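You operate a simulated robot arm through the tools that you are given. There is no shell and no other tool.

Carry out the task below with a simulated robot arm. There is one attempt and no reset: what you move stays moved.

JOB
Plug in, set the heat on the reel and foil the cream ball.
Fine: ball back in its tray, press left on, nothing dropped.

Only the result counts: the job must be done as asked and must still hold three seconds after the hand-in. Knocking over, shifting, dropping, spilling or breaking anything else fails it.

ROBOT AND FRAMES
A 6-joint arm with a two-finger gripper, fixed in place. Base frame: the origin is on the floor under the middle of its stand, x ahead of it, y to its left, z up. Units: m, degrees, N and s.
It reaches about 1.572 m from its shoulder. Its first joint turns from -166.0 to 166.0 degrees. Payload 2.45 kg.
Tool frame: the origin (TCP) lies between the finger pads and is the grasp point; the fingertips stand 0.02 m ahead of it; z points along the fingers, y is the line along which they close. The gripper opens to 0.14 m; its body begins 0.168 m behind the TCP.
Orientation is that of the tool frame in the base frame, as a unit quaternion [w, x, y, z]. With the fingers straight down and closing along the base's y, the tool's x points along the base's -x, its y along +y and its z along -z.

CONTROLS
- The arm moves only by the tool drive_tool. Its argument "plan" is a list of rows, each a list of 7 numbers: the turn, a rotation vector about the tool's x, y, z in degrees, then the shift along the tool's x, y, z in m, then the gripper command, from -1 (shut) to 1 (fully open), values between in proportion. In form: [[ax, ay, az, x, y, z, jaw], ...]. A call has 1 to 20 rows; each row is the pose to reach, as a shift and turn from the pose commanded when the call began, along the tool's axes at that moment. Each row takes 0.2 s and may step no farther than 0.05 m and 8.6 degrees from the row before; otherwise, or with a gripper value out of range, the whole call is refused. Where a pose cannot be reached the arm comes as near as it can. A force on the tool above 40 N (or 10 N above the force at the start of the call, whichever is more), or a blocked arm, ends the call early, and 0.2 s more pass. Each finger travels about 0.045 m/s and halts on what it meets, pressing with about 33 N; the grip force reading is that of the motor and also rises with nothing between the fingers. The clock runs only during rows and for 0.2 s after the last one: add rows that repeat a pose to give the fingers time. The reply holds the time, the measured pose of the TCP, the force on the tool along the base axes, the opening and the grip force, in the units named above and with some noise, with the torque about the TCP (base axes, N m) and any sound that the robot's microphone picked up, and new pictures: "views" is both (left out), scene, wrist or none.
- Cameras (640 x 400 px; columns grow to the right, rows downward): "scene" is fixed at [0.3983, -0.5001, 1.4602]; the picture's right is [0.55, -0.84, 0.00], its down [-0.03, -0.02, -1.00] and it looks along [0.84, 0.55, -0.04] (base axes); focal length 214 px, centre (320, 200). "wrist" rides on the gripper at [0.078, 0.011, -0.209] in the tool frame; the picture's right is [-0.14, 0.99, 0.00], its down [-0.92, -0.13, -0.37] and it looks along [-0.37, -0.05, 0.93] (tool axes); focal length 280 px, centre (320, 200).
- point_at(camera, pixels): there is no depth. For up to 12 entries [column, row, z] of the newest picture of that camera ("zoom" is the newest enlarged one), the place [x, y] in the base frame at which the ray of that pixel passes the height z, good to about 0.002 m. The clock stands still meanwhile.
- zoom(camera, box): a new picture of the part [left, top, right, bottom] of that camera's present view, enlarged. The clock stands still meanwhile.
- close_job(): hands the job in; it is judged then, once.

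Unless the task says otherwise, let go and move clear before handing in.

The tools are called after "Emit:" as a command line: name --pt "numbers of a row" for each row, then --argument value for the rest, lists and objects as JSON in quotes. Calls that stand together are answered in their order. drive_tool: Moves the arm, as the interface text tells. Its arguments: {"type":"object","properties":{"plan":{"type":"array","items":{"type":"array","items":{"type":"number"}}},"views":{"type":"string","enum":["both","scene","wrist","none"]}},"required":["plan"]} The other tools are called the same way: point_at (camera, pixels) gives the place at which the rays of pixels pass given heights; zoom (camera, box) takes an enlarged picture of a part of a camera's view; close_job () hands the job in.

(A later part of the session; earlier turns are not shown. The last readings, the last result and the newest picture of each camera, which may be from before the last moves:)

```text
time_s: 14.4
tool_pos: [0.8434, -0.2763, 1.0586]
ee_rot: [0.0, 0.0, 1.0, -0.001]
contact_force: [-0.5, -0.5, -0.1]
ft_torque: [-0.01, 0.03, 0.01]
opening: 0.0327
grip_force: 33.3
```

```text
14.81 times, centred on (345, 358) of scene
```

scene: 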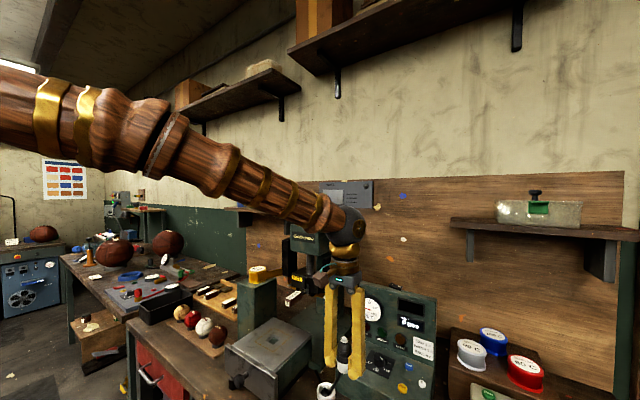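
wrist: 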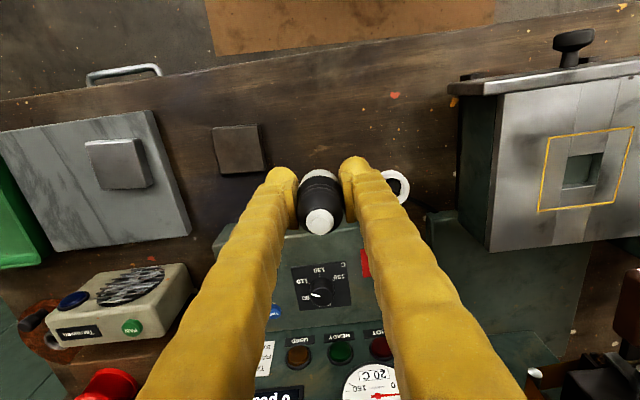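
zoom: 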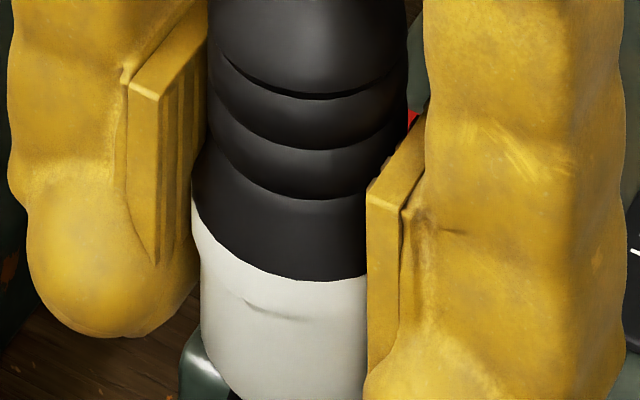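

No pins show below the white base; the fingertips sit about 0.02 m above the plug's bottom. My combined estimate puts the ring centre at (0.9165, -0.181) with its rim at 0.878, so I'll hover the plug directly over it.

Emit:
drive_tool --pt "0 0 0 -0.018 0.024 0.005 -1" --pt "0 0 0 -0.036 0.048 0.015 -1" --pt "0 0 0 -0.054 0.072 0.03 -1" --pt "0 0 0 -0.072 0.096 0.06 -1" --pt "0 0 0 -0.072 0.096 0.085 -1" --pt "0 0 0 -0.072 0.096 0.085 -1"

Emit:
zoom --camera "scene" --box '[290, 330, 390, 400]'

Emit:
zoom --camera "wrist" --box '[260, 130, 400, 230]'

```text
time_s: 15.8
tool_pos: [0.9128, -0.1814, 0.9735]
ee_rot: [0.0, 0.0, 1.0, 0.0]
contact_force: [0.4, -1.0, -1.5]
ft_torque: [-0.02, -0.01, 0.0]
opening: 0.0331
grip_force: 33.3
```

scene: 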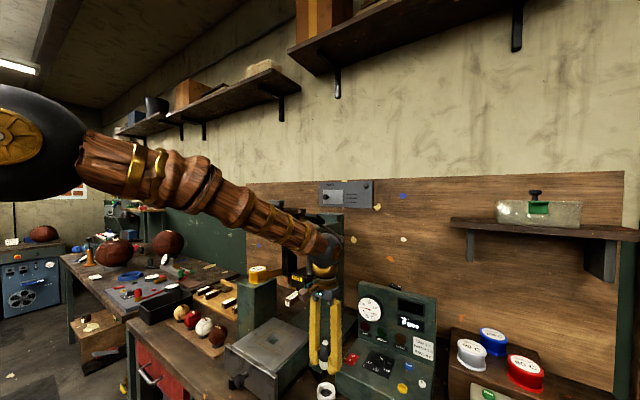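
wrist: 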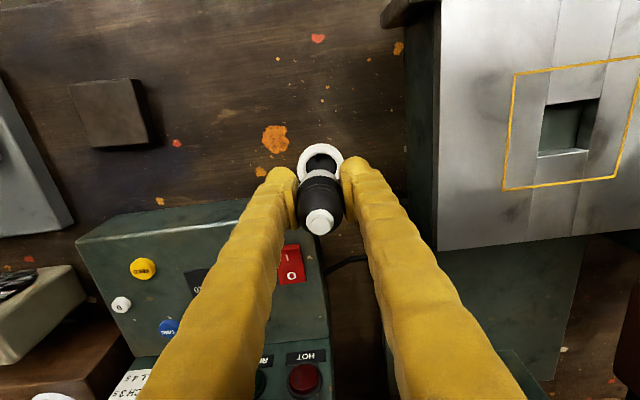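

```text
5.71 times, centred on (340, 365) of scene
```

zoom: 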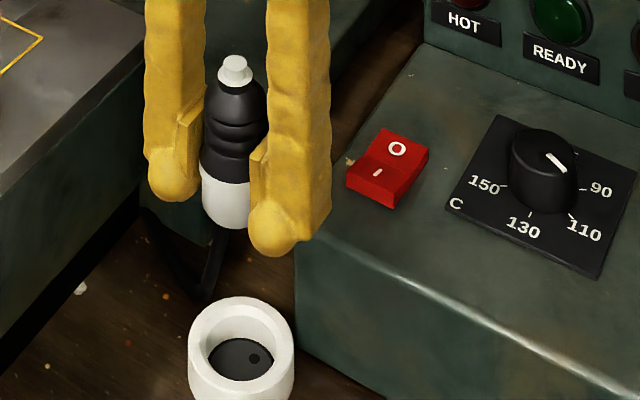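

```text
4.00 times, centred on (330, 180) of wrist
```

zoom: 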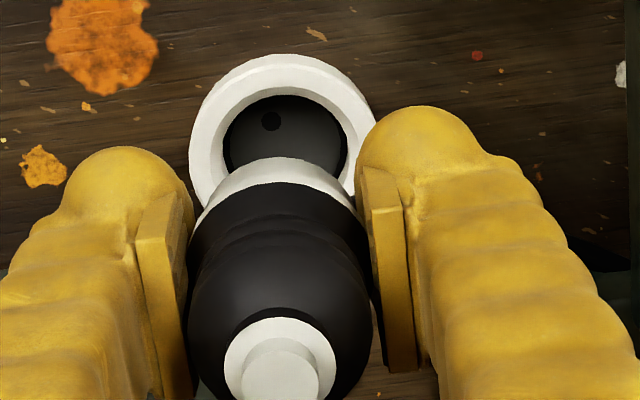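

Measuring in both views, the plug's bottom is only about 0.0245 m below the TCP, and the ring centre lies about 4-5 mm further in +x than the plug axis, with y matching. I'll correct x and lower to just above the ring before checking again.

Emit:
drive_tool --pt "0 0 0 -0.0045 0 0.01 -1" --pt "0 0 0 -0.0045 0 0.03 -1" --pt "0 0 0 -0.0045 0 0.055 -1" --pt "0 0 0 -0.0045 0 0.055 -1"

Emit:
zoom --camera "scene" --box '[300, 360, 364, 400]'

Emit:
zoom --camera "wrist" --box '[260, 130, 400, 230]'

```text
time_s: 16.8
tool_pos: [0.9174, -0.1816, 0.9185]
ee_rot: [0.0, 0.0, 1.0, 0.0]
contact_force: [0.2, 0.4, -0.2]
ft_torque: [0.01, -0.01, 0.02]
opening: 0.0329
grip_force: 33.0
```

scene: 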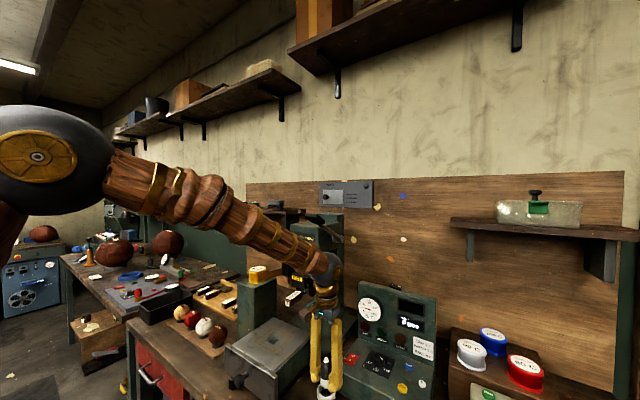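
wrist: 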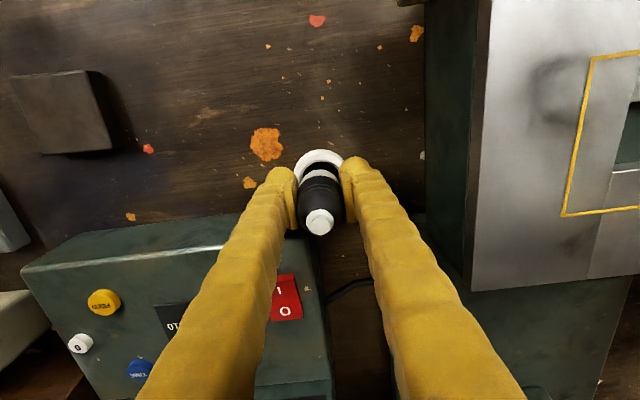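

```text
10.00 times, centred on (332, 380) of scene
```

zoom: 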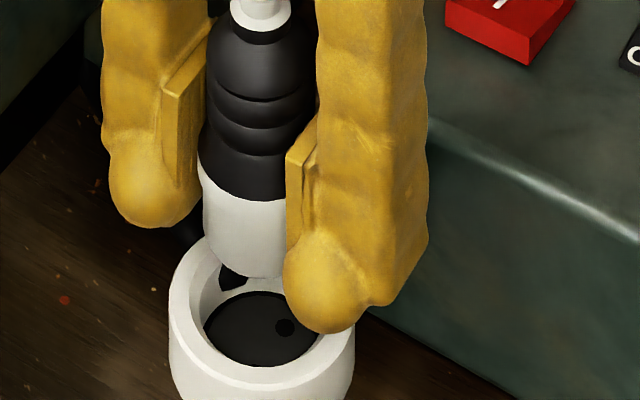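

```text
4.00 times, centred on (330, 180) of wrist
```

zoom: 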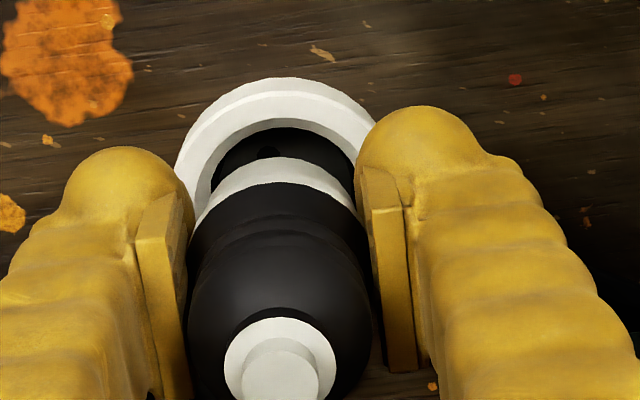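

The plug's bottom is just above the ring. I'll zoom tighter to judge the concentricity.

Emit:
zoom --camera "wrist" --box '[296, 144, 344, 174]'

Emit:
zoom --camera "scene" --box '[310, 375, 342, 395]'

```text
13.33 times, centred on (320, 159) of wrist
```

zoom: 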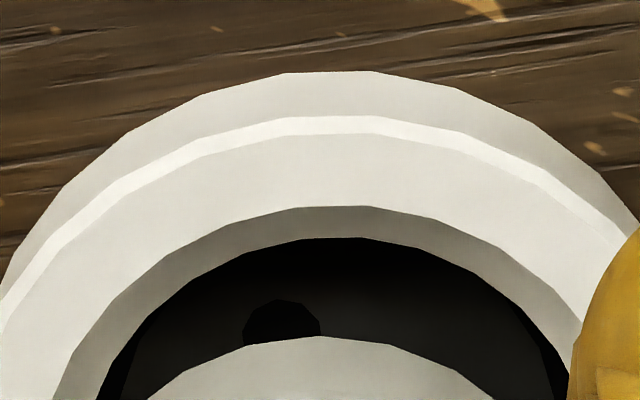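

```text
16.00 times, centred on (326, 385) of scene
```

zoom: 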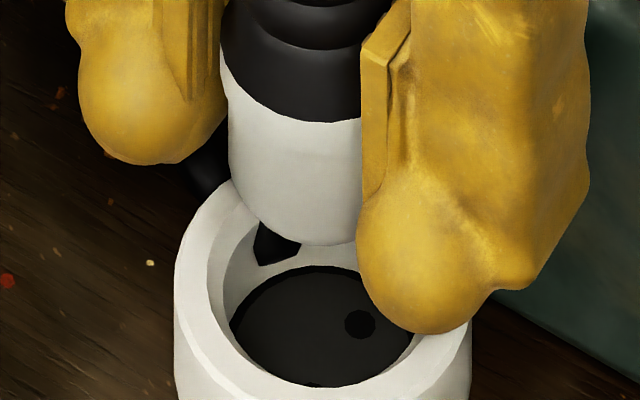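

The ring looks about 1-3 mm further +x and 1 mm +y than the plug. I'll make that small correction and lower gently until the fingertips are just above the ring's rim, watching the forces.

Emit:
drive_tool --pt "0 0 0 -0.0025 0.0008 0.004 -1" --pt "0 0 0 -0.0025 0.0008 0.01 -1" --pt "0 0 0 -0.0025 0.0008 0.014 -1" --pt "0 0 0 -0.0025 0.0008 0.018 -1" --pt "0 0 0 -0.0025 0.0008 0.018 -1"

Emit:
zoom --camera "wrist" --box '[296, 144, 344, 174]'

Emit:
zoom --camera "scene" --box '[310, 375, 342, 395]'

```text
time_s: 18.0
tool_pos: [0.9207, -0.1796, 0.9012]
ee_rot: [0.0, 0.001, 1.0, 0.0]
contact_force: [0.6, -0.1, -0.4]
ft_torque: [-0.01, -0.03, -0.02]
opening: 0.0333
grip_force: 33.3
```

scene: 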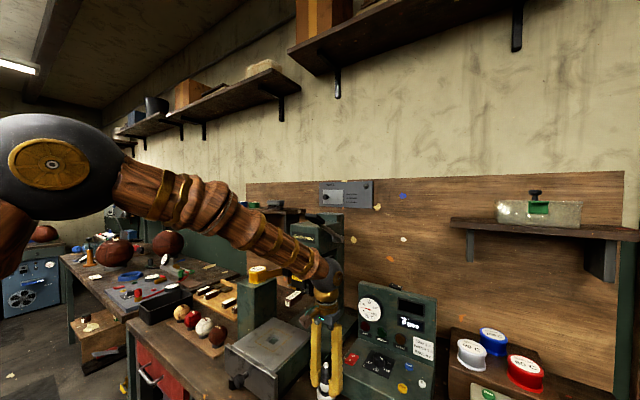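
wrist: 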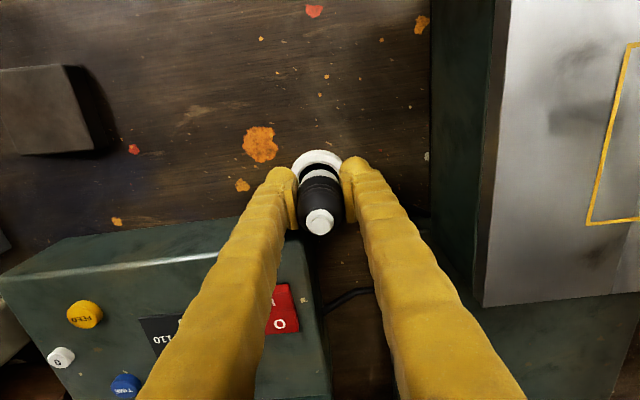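

```text
13.33 times, centred on (320, 159) of wrist
```

zoom: 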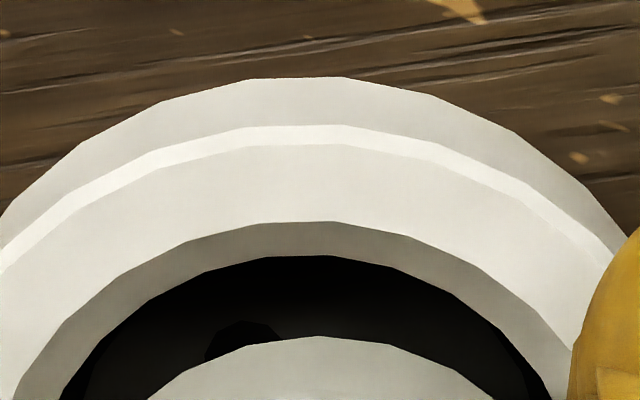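

```text
16.00 times, centred on (326, 385) of scene
```

zoom: 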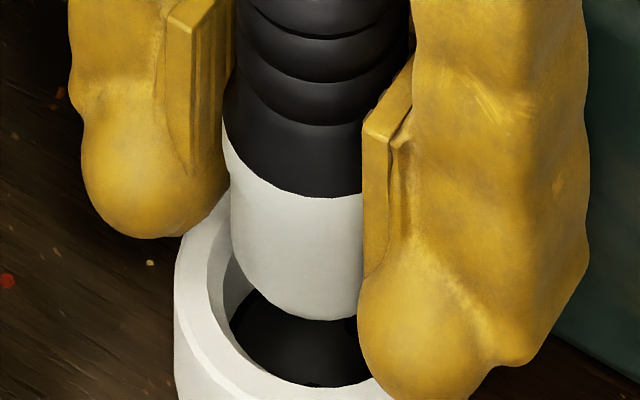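

Forces are near zero and the plug's bottom is right at the rim; the ring now reads about 0.7 mm to -y and slightly to -x of the plug. I'll correct by that and lower until the tips come near the rim.

Emit:
drive_tool --pt "0 0 0 0.001 -0.0005 0.001 -1" --pt "0 0 0 0.001 -0.0005 0.003 -1" --pt "0 0 0 0.001 -0.0005 0.005 -1" --pt "0 0 0 0.001 -0.0005 0.006 -1"

Emit:
zoom --camera "wrist" --box '[296, 144, 344, 174]'

Emit:
zoom --camera "scene" --box '[310, 375, 342, 395]'

```text
time_s: 19.0
tool_pos: [0.9206, -0.1803, 0.8976]
ee_rot: [0.0, 0.001, 1.0, 0.0]
contact_force: [-0.3, 0.9, 1.9]
ft_torque: [0.05, 0.01, 0.01]
opening: 0.0325
grip_force: 32.7
```

scene: 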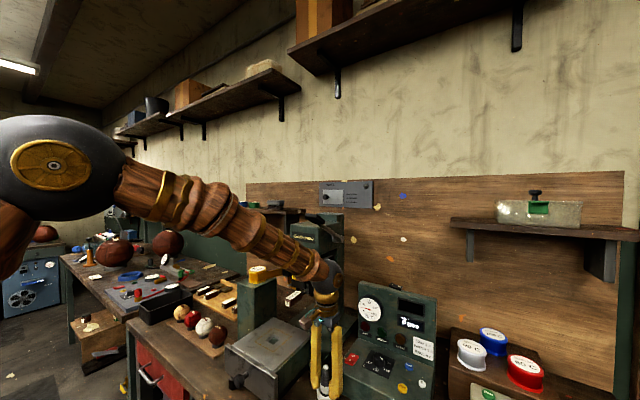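
wrist: 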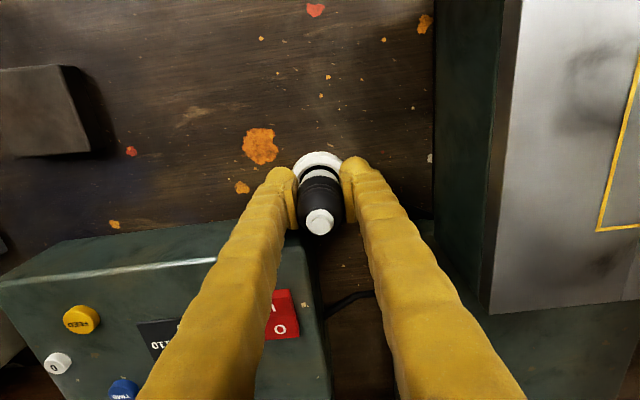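

```text
13.33 times, centred on (320, 159) of wrist
```

zoom: 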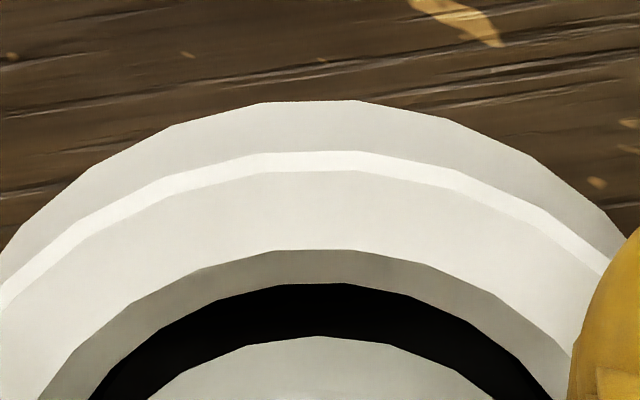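

```text
16.00 times, centred on (326, 385) of scene
```

zoom: 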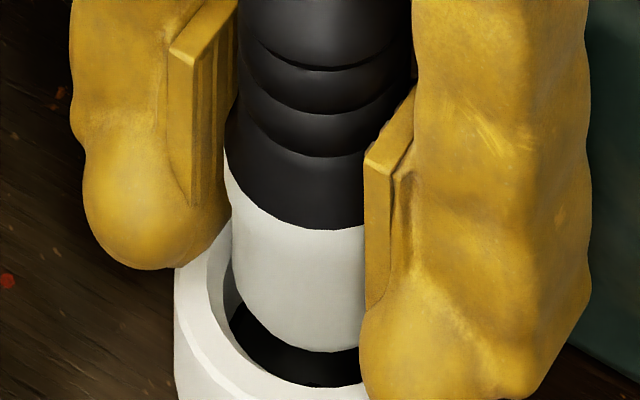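

Slight upward contact of about 2 N, and the near-side gap between plug and hole (zoom rows 283 to 337) says the plug is about 2 mm too far +x. I'll shift it -x by 2 mm and ease down a bit.

Emit:
drive_tool --pt "0 0 0 0.001 0 -0.001 -1" --pt "0 0 0 0.002 0 -0.001 -1" --pt "0 0 0 0.002 0 0.0 -1" --pt "0 0 0 0.002 0 0.001 -1"

Emit:
zoom --camera "wrist" --box '[296, 144, 344, 174]'

Emit:
zoom --camera "scene" --box '[310, 375, 342, 395]'

```text
time_s: 20.0
tool_pos: [0.9184, -0.1798, 0.8967]
ee_rot: [0.002, -0.001, 1.0, 0.0]
contact_force: [-7.7, 2.2, 23.0]
ft_torque: [0.11, 0.11, 0.05]
opening: 0.0328
grip_force: 33.0
```

scene: 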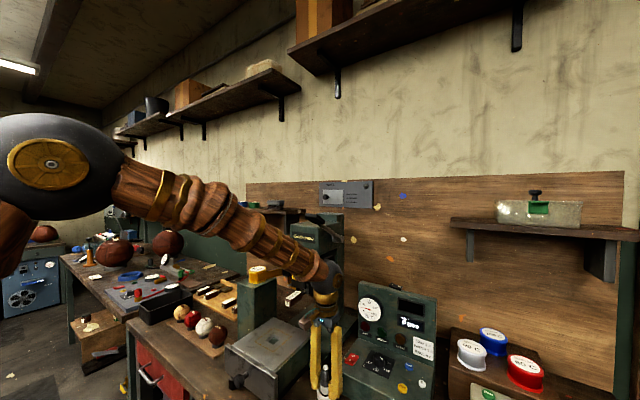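
wrist: 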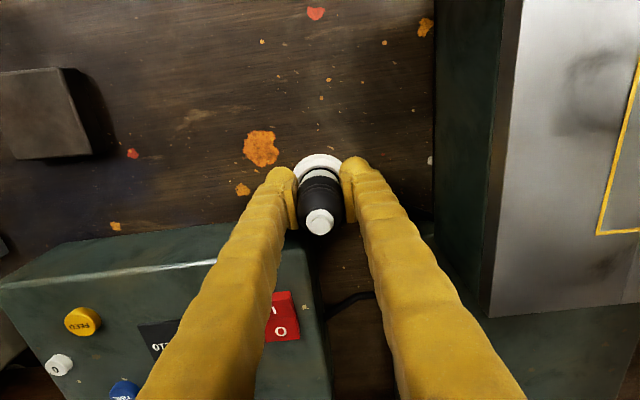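

```text
13.33 times, centred on (320, 159) of wrist
```

zoom: 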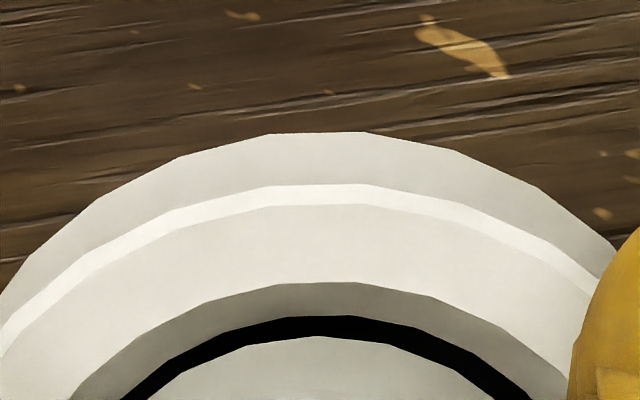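

```text
16.00 times, centred on (326, 385) of scene
```

zoom: 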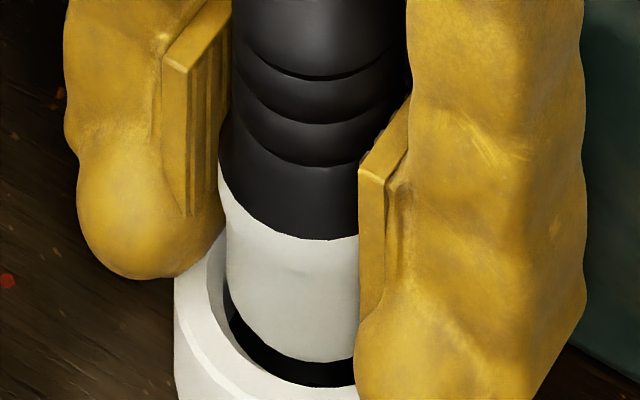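

Force is now 23 N up and -7.7 N in x, which suggests the chamfer's +x side is pressing the plug toward -x. I'll ease off, shift another 1 mm in -x and come down lightly.

Emit:
drive_tool --pt "0 0 0 0.0 0 -0.0015 -1" --pt "0 0 0 0.001 0 -0.0015 -1" --pt "0 0 0 0.001 0 -0.001 -1" --pt "0 0 0 0.001 0 0 -1"

Emit:
zoom --camera "wrist" --box '[296, 144, 344, 174]'

Emit:
zoom --camera "scene" --box '[305, 365, 353, 395]'

```text
time_s: 21.0
tool_pos: [0.9172, -0.1808, 0.8959]
ee_rot: [0.001, 0.0, 1.0, 0.0]
contact_force: [3.1, 4.2, 24.9]
ft_torque: [0.09, -0.1, -0.11]
opening: 0.0329
grip_force: 32.5
```

scene: 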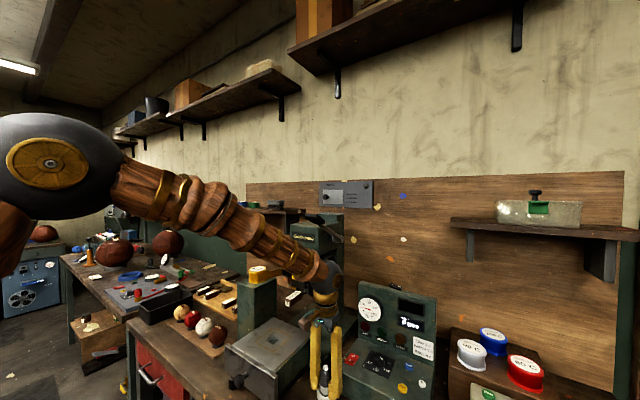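
wrist: 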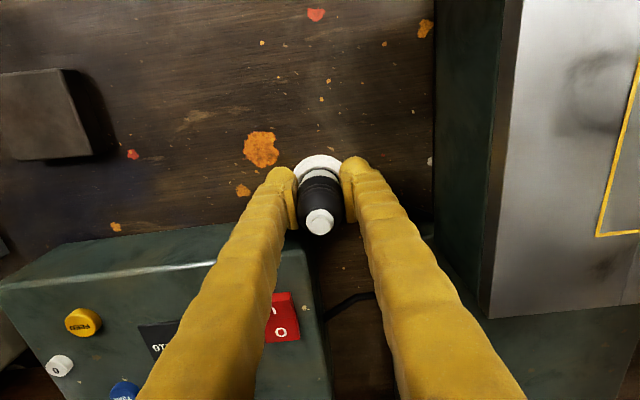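

```text
13.33 times, centred on (320, 159) of wrist
```

zoom: 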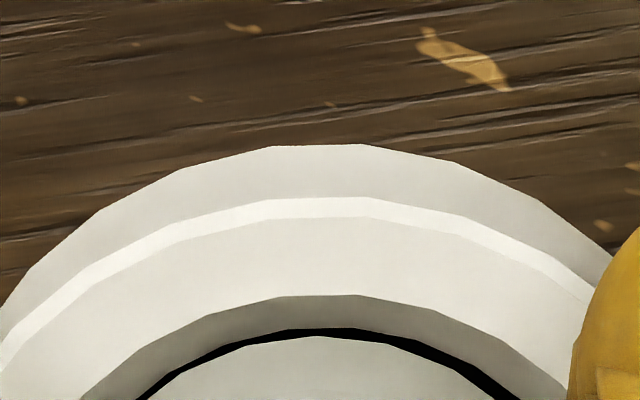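

```text
13.33 times, centred on (329, 380) of scene
```

zoom: 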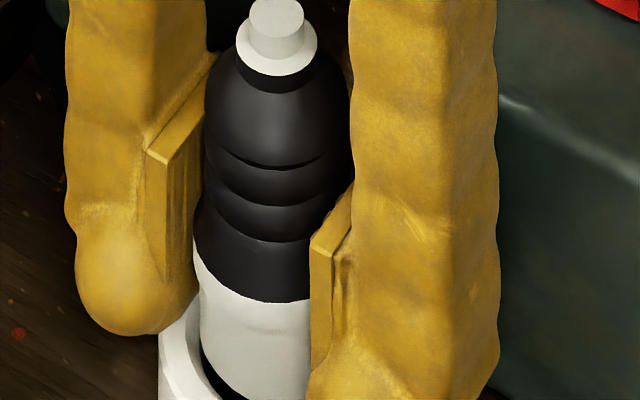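

The forces are now symmetric (contact centred on the TCP, Fx near zero), which fits the fingertips resting on the rim with the plug about 4 mm into the socket. I'll unload by 1 mm and let go.

Emit:
drive_tool --pt "0 0 0 0.0003 0 -0.0012 -1" --pt "0 0 0 0.0003 0 -0.0012 -0.6" --pt "0 0 0 0.0003 0 -0.0012 -0.4" --pt "0 0 0 0.0003 0 -0.0012 -0.2" --pt "0 0 0 0.0003 0 -0.0012 -0.2"

Emit:
zoom --camera "scene" --box '[305, 365, 353, 395]'

Emit:
zoom --camera "wrist" --box '[280, 140, 360, 240]'

```text
time_s: 22.2
tool_pos: [0.9175, -0.1799, 0.8957]
ee_rot: [0.0, 0.0, 1.0, -0.001]
contact_force: [-0.5, 0.2, -0.2]
ft_torque: [0.0, 0.04, 0.0]
opening: 0.0558
grip_force: 0.2
```

scene: 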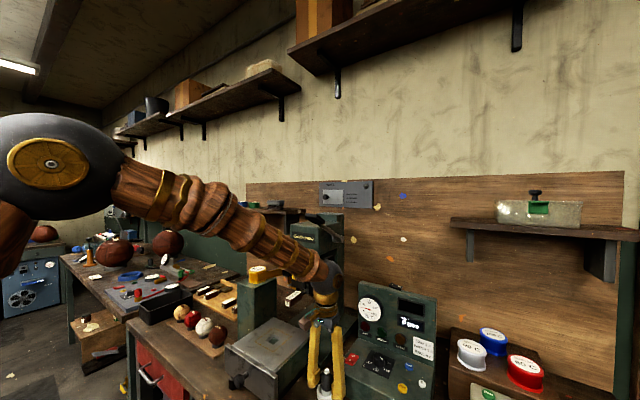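
wrist: 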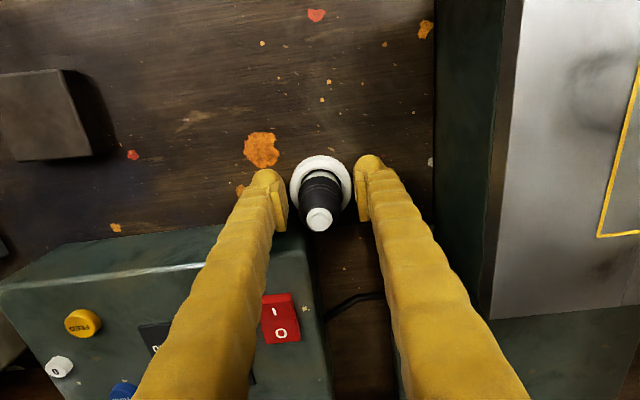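

```text
13.33 times, centred on (329, 380) of scene
```

zoom: 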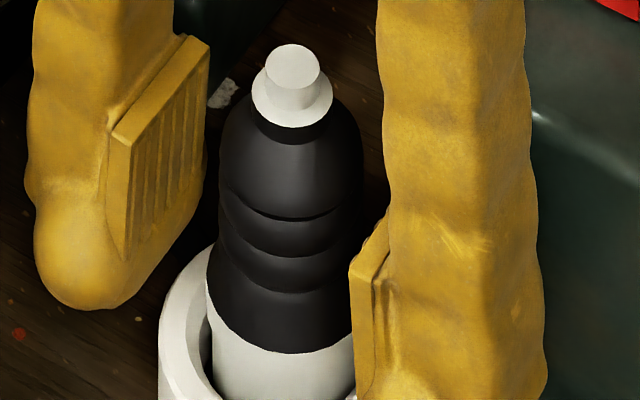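

```text
4.00 times, centred on (320, 190) of wrist
```

zoom: 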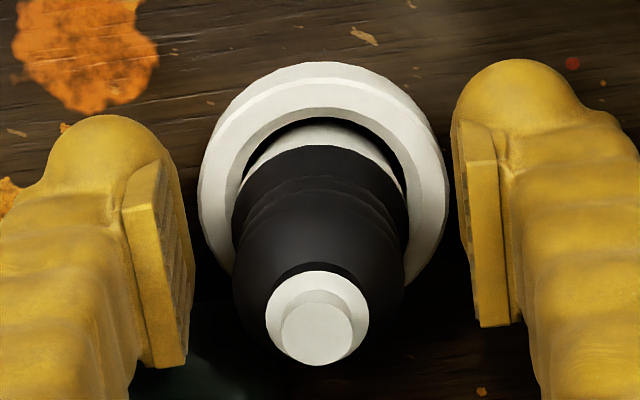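

After letting go, the plug dropped about 10 mm further and now stands upright inside the socket ring. I'll rise, close the fingers, and press its cap gently with one fingertip to be sure it's seated.

Emit:
drive_tool --pt "0 0 0 0 0 -0.03 -0.2" --pt "0 0 0 0 0 -0.07 -0.2" --pt "0 0 0 0 0 -0.1 -1" --pt "0 0 0 0 0 -0.1 -1" --pt "0 0 0 0 0 -0.1 -1" --pt "0 0 0 0 0 -0.1 -1"

Emit:
zoom --camera "scene" --box '[305, 365, 353, 395]'

Emit:
zoom --camera "wrist" --box '[260, 110, 400, 210]'

```text
time_s: 23.6
tool_pos: [0.9159, -0.1813, 0.9949]
ee_rot: [0.0, 0.0, 1.0, 0.0]
contact_force: [0.0, 0.5, -0.4]
ft_torque: [0.03, 0.01, 0.03]
opening: 0.0
grip_force: 24.8
```

scene: 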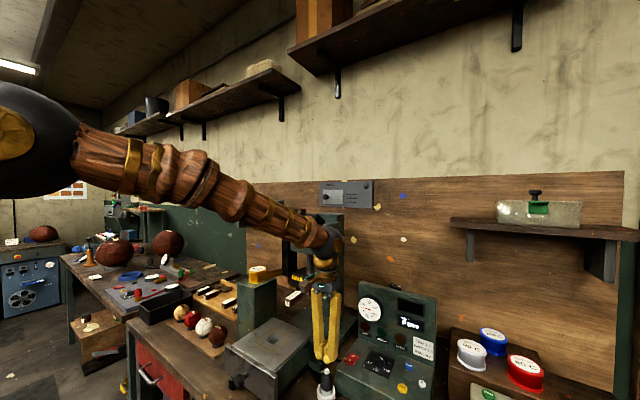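
wrist: 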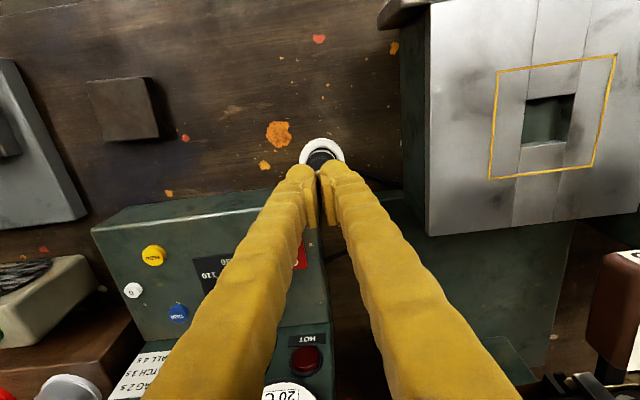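

```text
13.33 times, centred on (329, 380) of scene
```

zoom: 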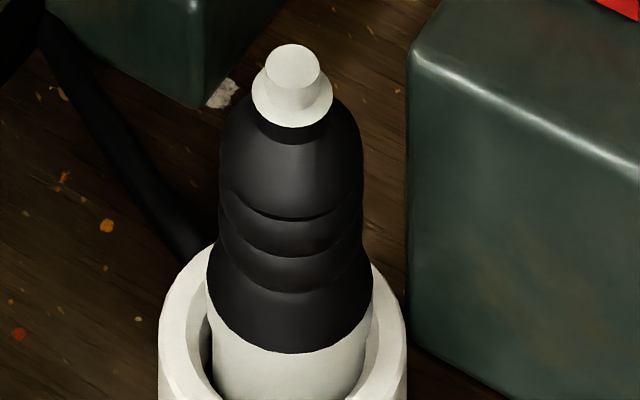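

```text
4.00 times, centred on (330, 160) of wrist
```

zoom: 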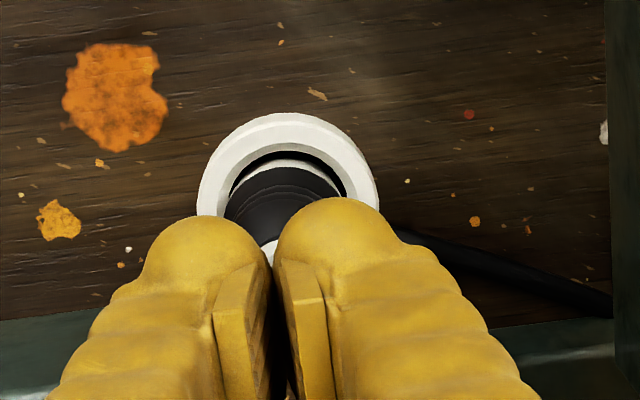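

The cap top is now about 0.934 and the plug stands fully inside the ring. I'll press it once lightly with the +y fingertip.

Emit:
drive_tool --pt "0 0 0 0 -0.0115 0.01 -1" --pt "0 0 0 0 -0.0115 0.025 -1" --pt "0 0 0 0 -0.0115 0.036 -1" --pt "0 0 0 0 -0.0115 0.04 -1" --pt "0 0 0 0 -0.0115 0.043 -1" --pt "0 0 0 0 -0.0115 0.045 -1" --pt "0 0 0 0 -0.0115 0.047 -1" --views "both"

Emit:
zoom --camera "scene" --box '[305, 370, 353, 400]'

```text
time_s: 25.2
tool_pos: [0.9163, -0.1913, 0.948]
ee_rot: [0.0, 0.0, 1.0, 0.0]
contact_force: [-0.5, -0.8, 0.3]
ft_torque: [0.03, 0.0, -0.02]
opening: 0.0
grip_force: 28.7
```

scene: 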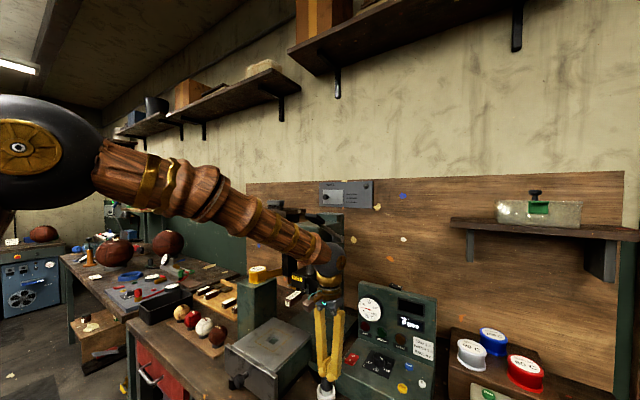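
wrist: 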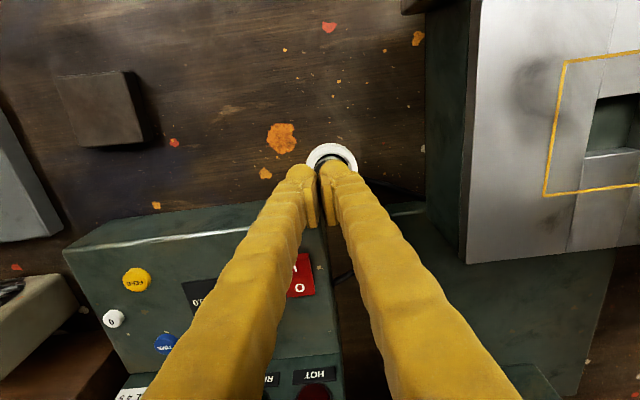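

```text
13.33 times, centred on (329, 385) of scene
```

zoom: 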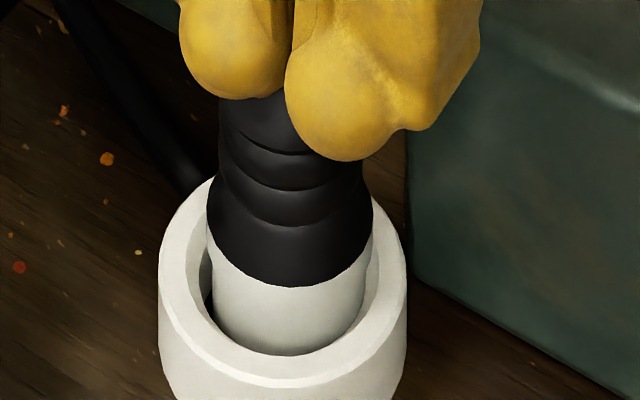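

No contact yet with tips at about 0.928. I'll continue down in 2 mm steps; the force limit will stop it.

Emit:
drive_tool --pt "0 0 0 0 0 0.002 -1" --pt "0 0 0 0 0 0.004 -1" --pt "0 0 0 0 0 0.006 -1"

Emit:
zoom --camera "wrist" --box '[260, 110, 400, 210]'

Emit:
zoom --camera "scene" --box '[305, 370, 353, 400]'

```text
time_s: 26.0
tool_pos: [0.9174, -0.1916, 0.9441]
ee_rot: [0.002, 0.0, 1.0, 0.001]
contact_force: [-6.8, 3.9, 39.2]
ft_torque: [0.48, 0.08, 0.04]
opening: 0.0
grip_force: 29.6
```

scene: 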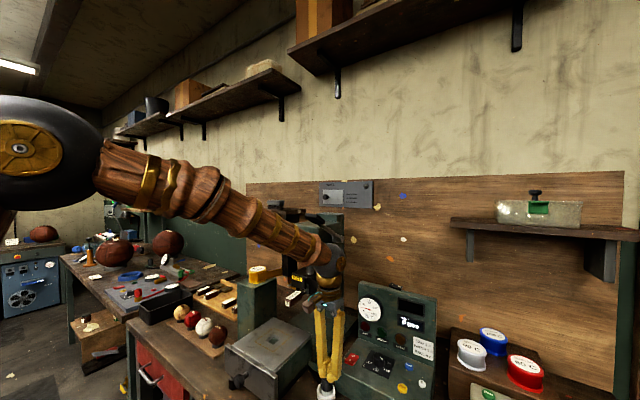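
wrist: 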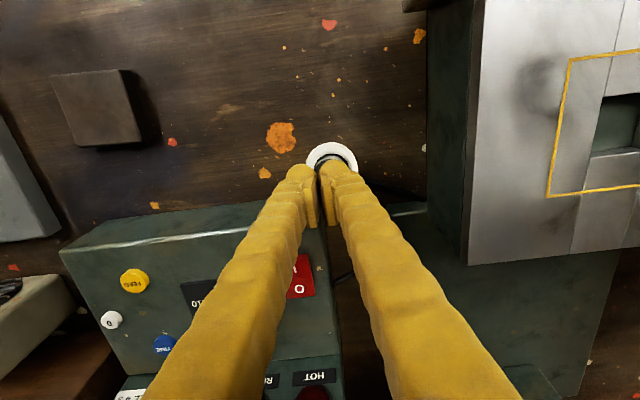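

```text
4.00 times, centred on (330, 160) of wrist
```

zoom: 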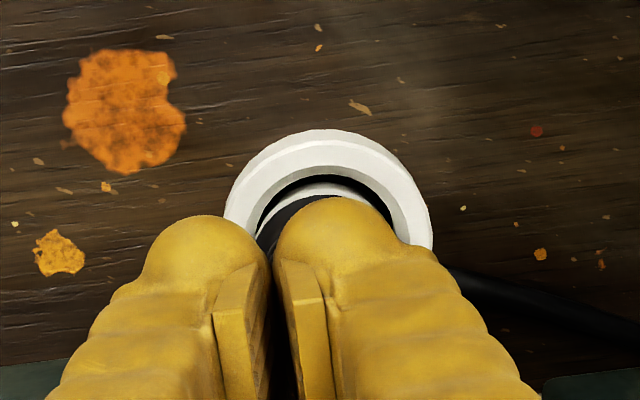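

```text
13.33 times, centred on (329, 385) of scene
```

zoom: 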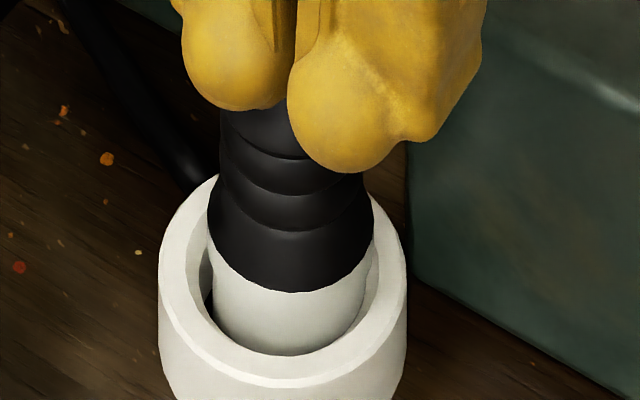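

The press met 39 N of firm resistance with the plug moving only about 1 mm, so it's seated. I'll rise and take a good look at the control panel from above for the dial and switch.

Emit:
drive_tool --pt "0 0 0 0 0 -0.04 -1" --pt "0 0 0 0 0 -0.08 -1" --pt "0 0 0 0 -0.03 -0.115 -1" --pt "0 0 0 0.01 -0.07 -0.135 0" --pt "0 0 0 0.02 -0.11 -0.15 0" --pt "0 0 0 0.02 -0.11 -0.15 0" --pt "0 0 0 0.02 -0.11 -0.15 0"

Emit:
zoom --camera "wrist" --box '[200, 160, 440, 310]'

Emit:
zoom --camera "scene" --box '[310, 340, 406, 400]'

```text
time_s: 27.6
tool_pos: [0.8994, -0.2998, 1.0922]
ee_rot: [0.0, 0.0, 1.0, 0.001]
contact_force: [0.9, 1.1, 0.1]
ft_torque: [0.01, -0.01, -0.01]
opening: 0.0702
grip_force: 0.1
```

scene: 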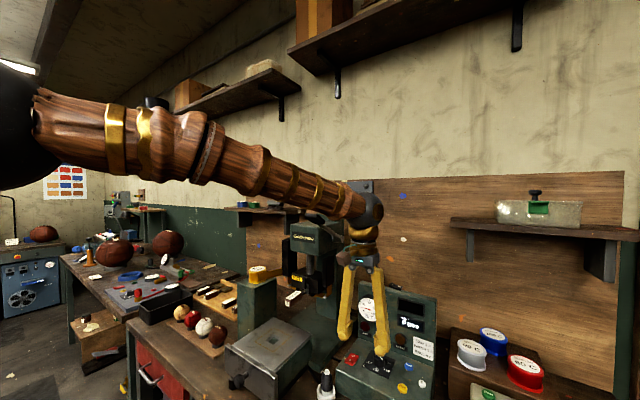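
wrist: 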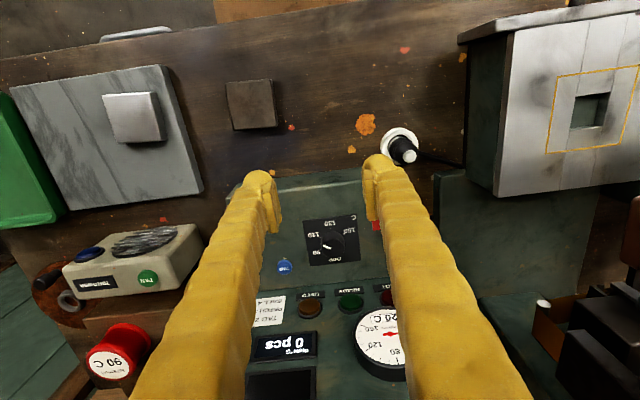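

```text
2.67 times, centred on (320, 235) of wrist
```

zoom: 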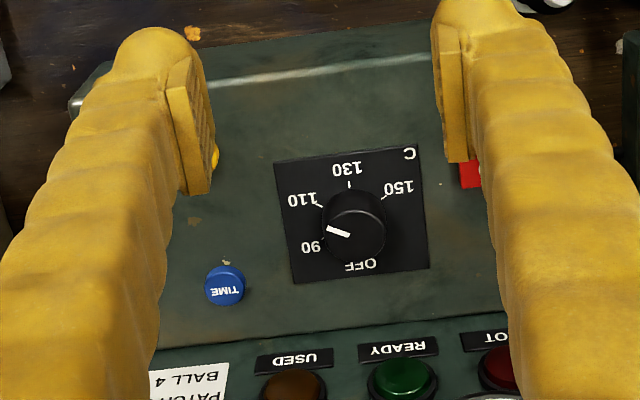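

```text
6.67 times, centred on (358, 370) of scene
```

zoom: 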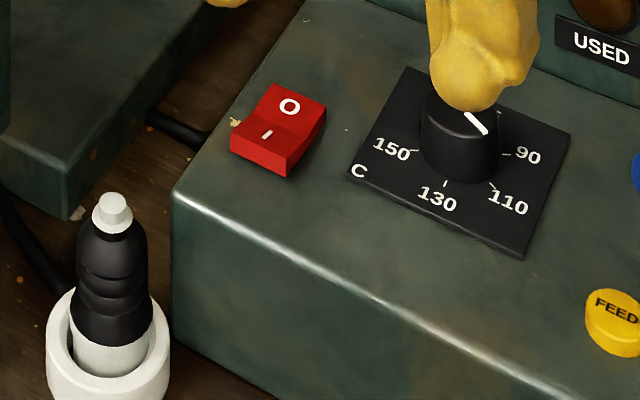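

The plug stands upright in its socket at scene (325, 375). I'll triangulate the dial plate with both cameras to get its position and slope.

Emit:
point_at --camera "scene" --pixels '[[376.9, 367.75, 0.93], [376.9, 367.75, 0.94], [376.9, 367.75, 0.95], [362.05, 366.7, 0.93], [362.05, 366.7, 0.94], [362.05, 366.7, 0.95], [388.6, 378.5, 0.93], [388.6, 378.5, 0.94], [388.6, 378.5, 0.95], [396, 359, 0.94], [396, 359, 0.95], [396, 359, 0.96]]'

Emit:
point_at --camera "wrist" --pixels '[[330.9, 229.75, 0.93], [330.9, 229.75, 0.94], [330.9, 229.75, 0.95], [355.6, 214.4, 0.93], [355.6, 214.4, 0.94], [355.6, 214.4, 0.95], [302.4, 221.1, 0.93], [302.4, 221.1, 0.94], [302.4, 221.1, 0.95], [309.9, 266.5, 0.94], [309.9, 266.5, 0.95], [309.9, 266.5, 0.96]]'

```text
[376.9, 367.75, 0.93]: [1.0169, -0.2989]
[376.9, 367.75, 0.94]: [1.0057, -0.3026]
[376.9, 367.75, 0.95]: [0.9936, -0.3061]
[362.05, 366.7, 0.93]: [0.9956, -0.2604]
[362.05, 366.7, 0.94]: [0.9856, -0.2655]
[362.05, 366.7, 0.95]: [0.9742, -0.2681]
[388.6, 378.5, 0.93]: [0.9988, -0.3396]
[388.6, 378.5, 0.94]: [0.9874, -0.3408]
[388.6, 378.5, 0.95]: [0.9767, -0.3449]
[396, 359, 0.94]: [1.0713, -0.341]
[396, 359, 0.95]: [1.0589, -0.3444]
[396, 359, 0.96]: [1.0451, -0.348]
```

```text
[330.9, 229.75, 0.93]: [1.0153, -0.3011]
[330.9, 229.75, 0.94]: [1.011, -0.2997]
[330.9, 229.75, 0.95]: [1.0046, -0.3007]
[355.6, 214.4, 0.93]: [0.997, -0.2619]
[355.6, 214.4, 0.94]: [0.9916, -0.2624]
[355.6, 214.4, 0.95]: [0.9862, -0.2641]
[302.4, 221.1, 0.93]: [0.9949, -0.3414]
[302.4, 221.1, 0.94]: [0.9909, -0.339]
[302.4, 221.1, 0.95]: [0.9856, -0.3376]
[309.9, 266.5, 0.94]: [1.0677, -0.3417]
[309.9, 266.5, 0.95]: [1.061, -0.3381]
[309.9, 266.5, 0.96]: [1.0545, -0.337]
```

The panel surface comes out near z 0.931 at x 0.995 rising to 0.947 at x 1.064, a slope of about 13 degrees, with the plate centred at (1.030, -0.301). I'll zoom in on the knob itself.

Emit:
zoom --camera "wrist" --box '[296, 210, 368, 270]'

Emit:
zoom --camera "wrist" --box '[360, 190, 400, 250]'

```text
6.67 times, centred on (332, 240) of wrist
```

zoom: 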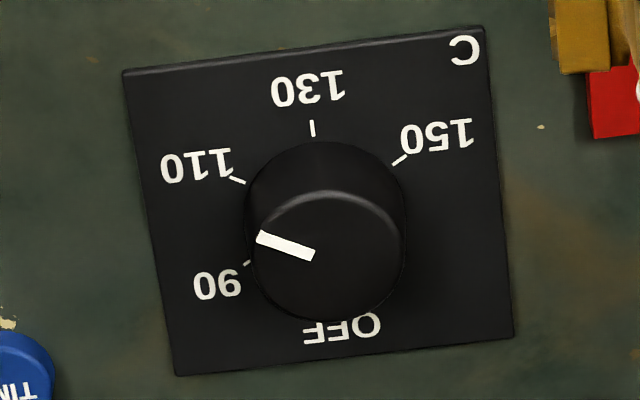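

```text
6.67 times, centred on (380, 220) of wrist
```

zoom: 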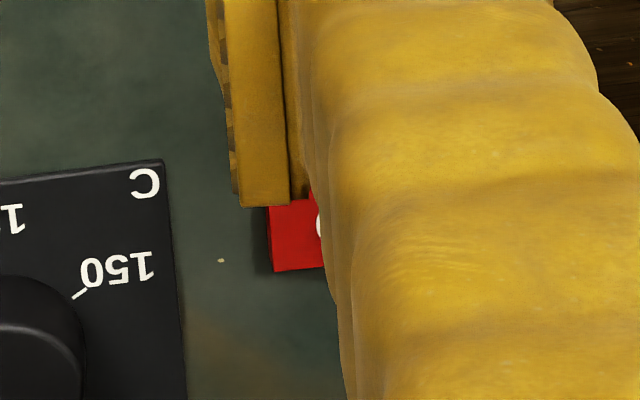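

The pointer (zoom (286, 246)) is at the 110 tick and the 90 tick is one step further anticlockwise seen from above. I'll tilt the tool to the panel's slope and hover over the knob with the jaw at about 0.05 m.

Emit:
drive_tool --pt "0 -3 0 -0.029 0 0.015 -0.286" --pt "0 -6.5 0 -0.058 0 0.03 -0.286" --pt "0 -10 0 -0.087 0 0.05 -0.286" --pt "0 -13 0 -0.1158 -0.0006 0.0758 -0.286" --pt "0 -13 0 -0.1158 -0.0006 0.0758 -0.286"

Emit:
zoom --camera "wrist" --box '[240, 130, 400, 230]'

Emit:
zoom --camera "scene" --box '[330, 320, 426, 380]'

```text
time_s: 28.8
tool_pos: [1.0143, -0.2998, 1.0148]
ee_rot: [0.113, 0.001, 0.994, 0.001]
contact_force: [-0.5, 0.6, -0.7]
ft_torque: [0.03, 0.03, 0.02]
opening: 0.05
grip_force: 0.1
```

scene: 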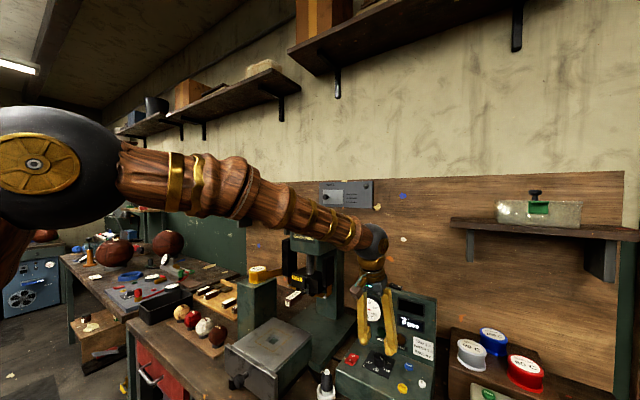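
wrist: 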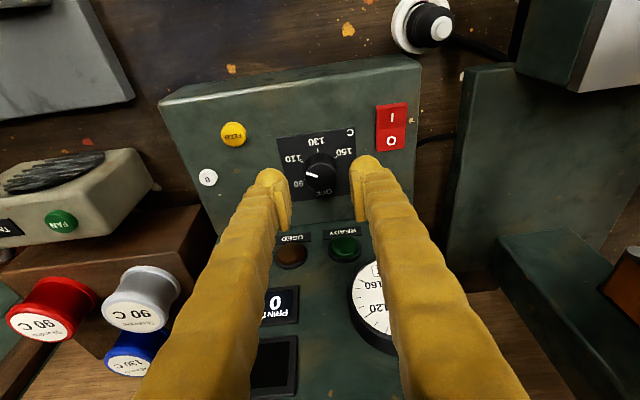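

```text
4.00 times, centred on (320, 180) of wrist
```

zoom: 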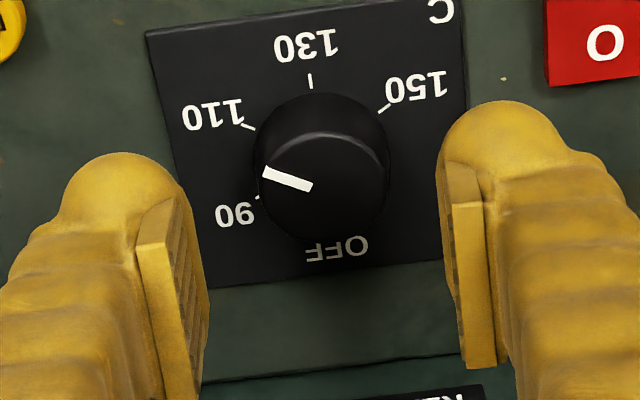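

```text
6.67 times, centred on (378, 350) of scene
```

zoom: 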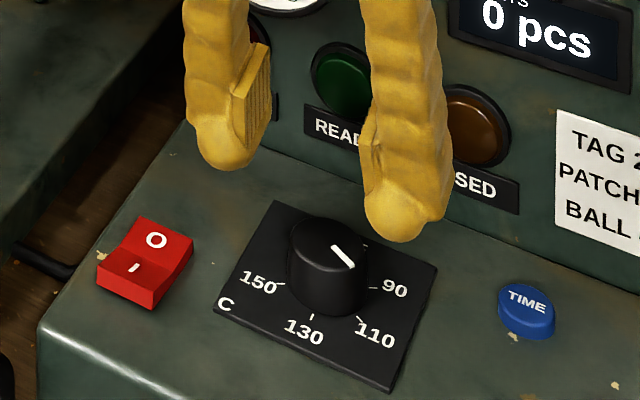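

The knob is centred under the tool within about 1-2 mm and the tilt matches. I'll go down around it, stopping with fingertips about 7 mm above the plate, then close.

Emit:
drive_tool --pt "0 0 0 -0.001 0.0005 0.02 -0.286" --pt "0 0 0 -0.001 0.0005 0.04 -0.286" --pt "0 0 0 -0.001 0.0005 0.052 -0.286" --pt "0 0 0 -0.001 0.0005 0.052 -0.286"

Emit:
zoom --camera "wrist" --box '[240, 130, 400, 230]'

Emit:
zoom --camera "scene" --box '[330, 320, 426, 380]'

```text
time_s: 29.8
tool_pos: [1.0247, -0.2997, 0.9669]
ee_rot: [0.113, 0.0, 0.994, 0.0]
contact_force: [-0.8, -0.2, 1.1]
ft_torque: [-0.01, 0.0, 0.0]
opening: 0.05
grip_force: 0.0
```

scene: 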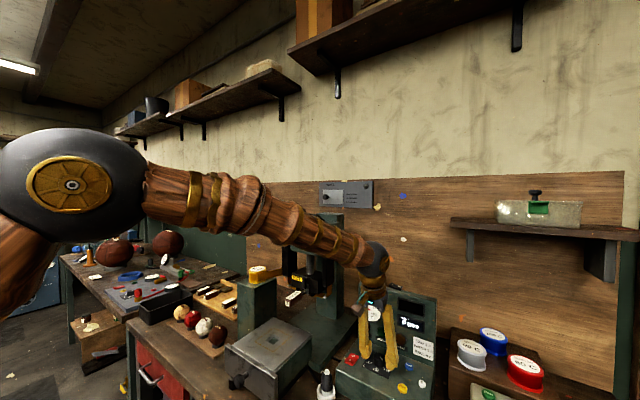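
wrist: 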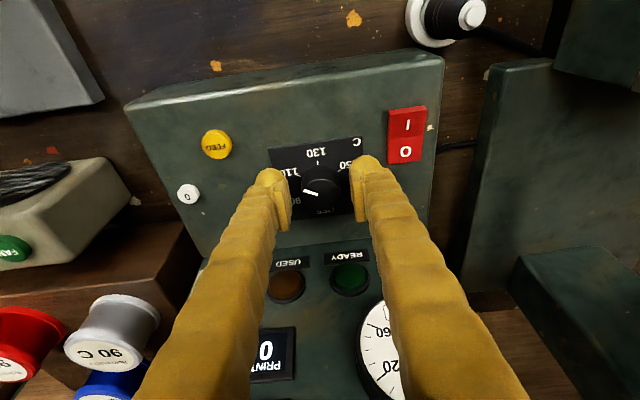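

```text
4.00 times, centred on (320, 180) of wrist
```

zoom: 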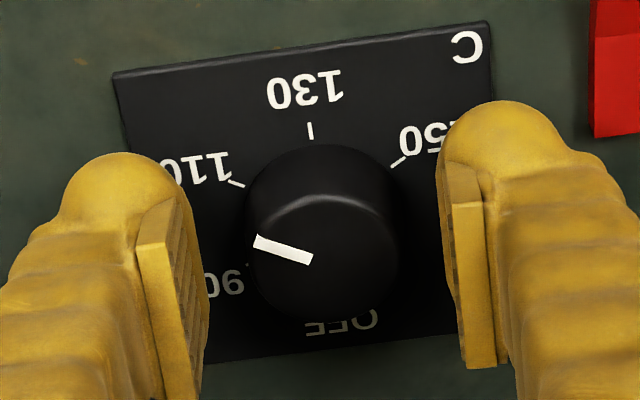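

```text
6.67 times, centred on (378, 350) of scene
```

zoom: 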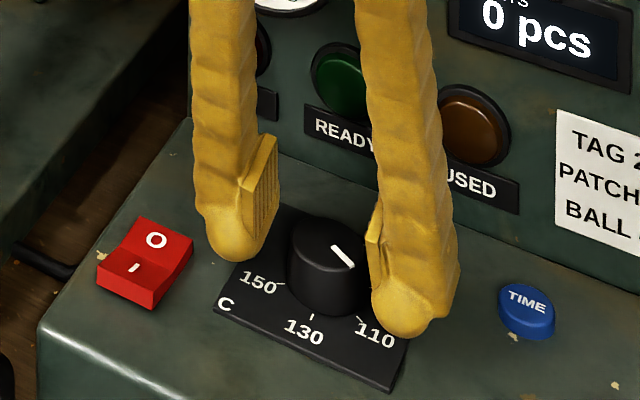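

The fingers straddle the knob evenly with no contact. I'll close on it.

Emit:
drive_tool --pt "0 0 0 -0.0005 0.0 0.0 -0.5" --pt "0 0 0 -0.0005 0.0 0.0 -0.7" --pt "0 0 0 -0.0005 0.0 0.0 -0.7" --pt "0 0 0 -0.0005 0.0 0.0 -0.7"

Emit:
zoom --camera "wrist" --box '[240, 130, 400, 230]'

```text
time_s: 30.8
tool_pos: [1.027, -0.2983, 0.9651]
ee_rot: [0.113, 0.0, 0.994, -0.001]
contact_force: [-2.8, 10.4, -0.2]
ft_torque: [0.13, 0.09, 0.09]
opening: 0.0303
grip_force: 45.4
```

scene: 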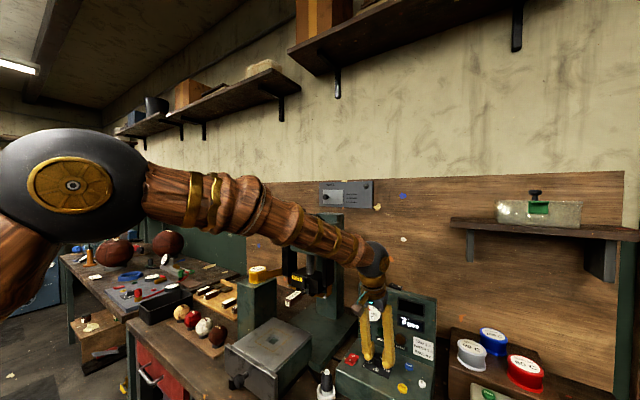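
wrist: 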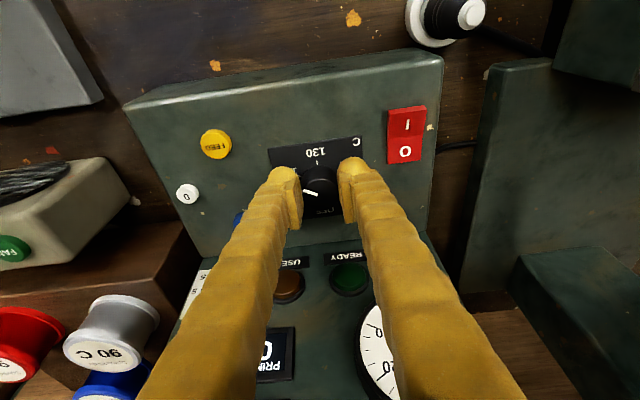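

```text
4.00 times, centred on (320, 180) of wrist
```

zoom: 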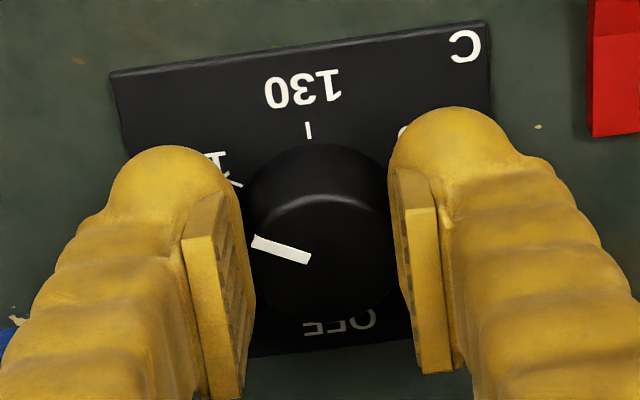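

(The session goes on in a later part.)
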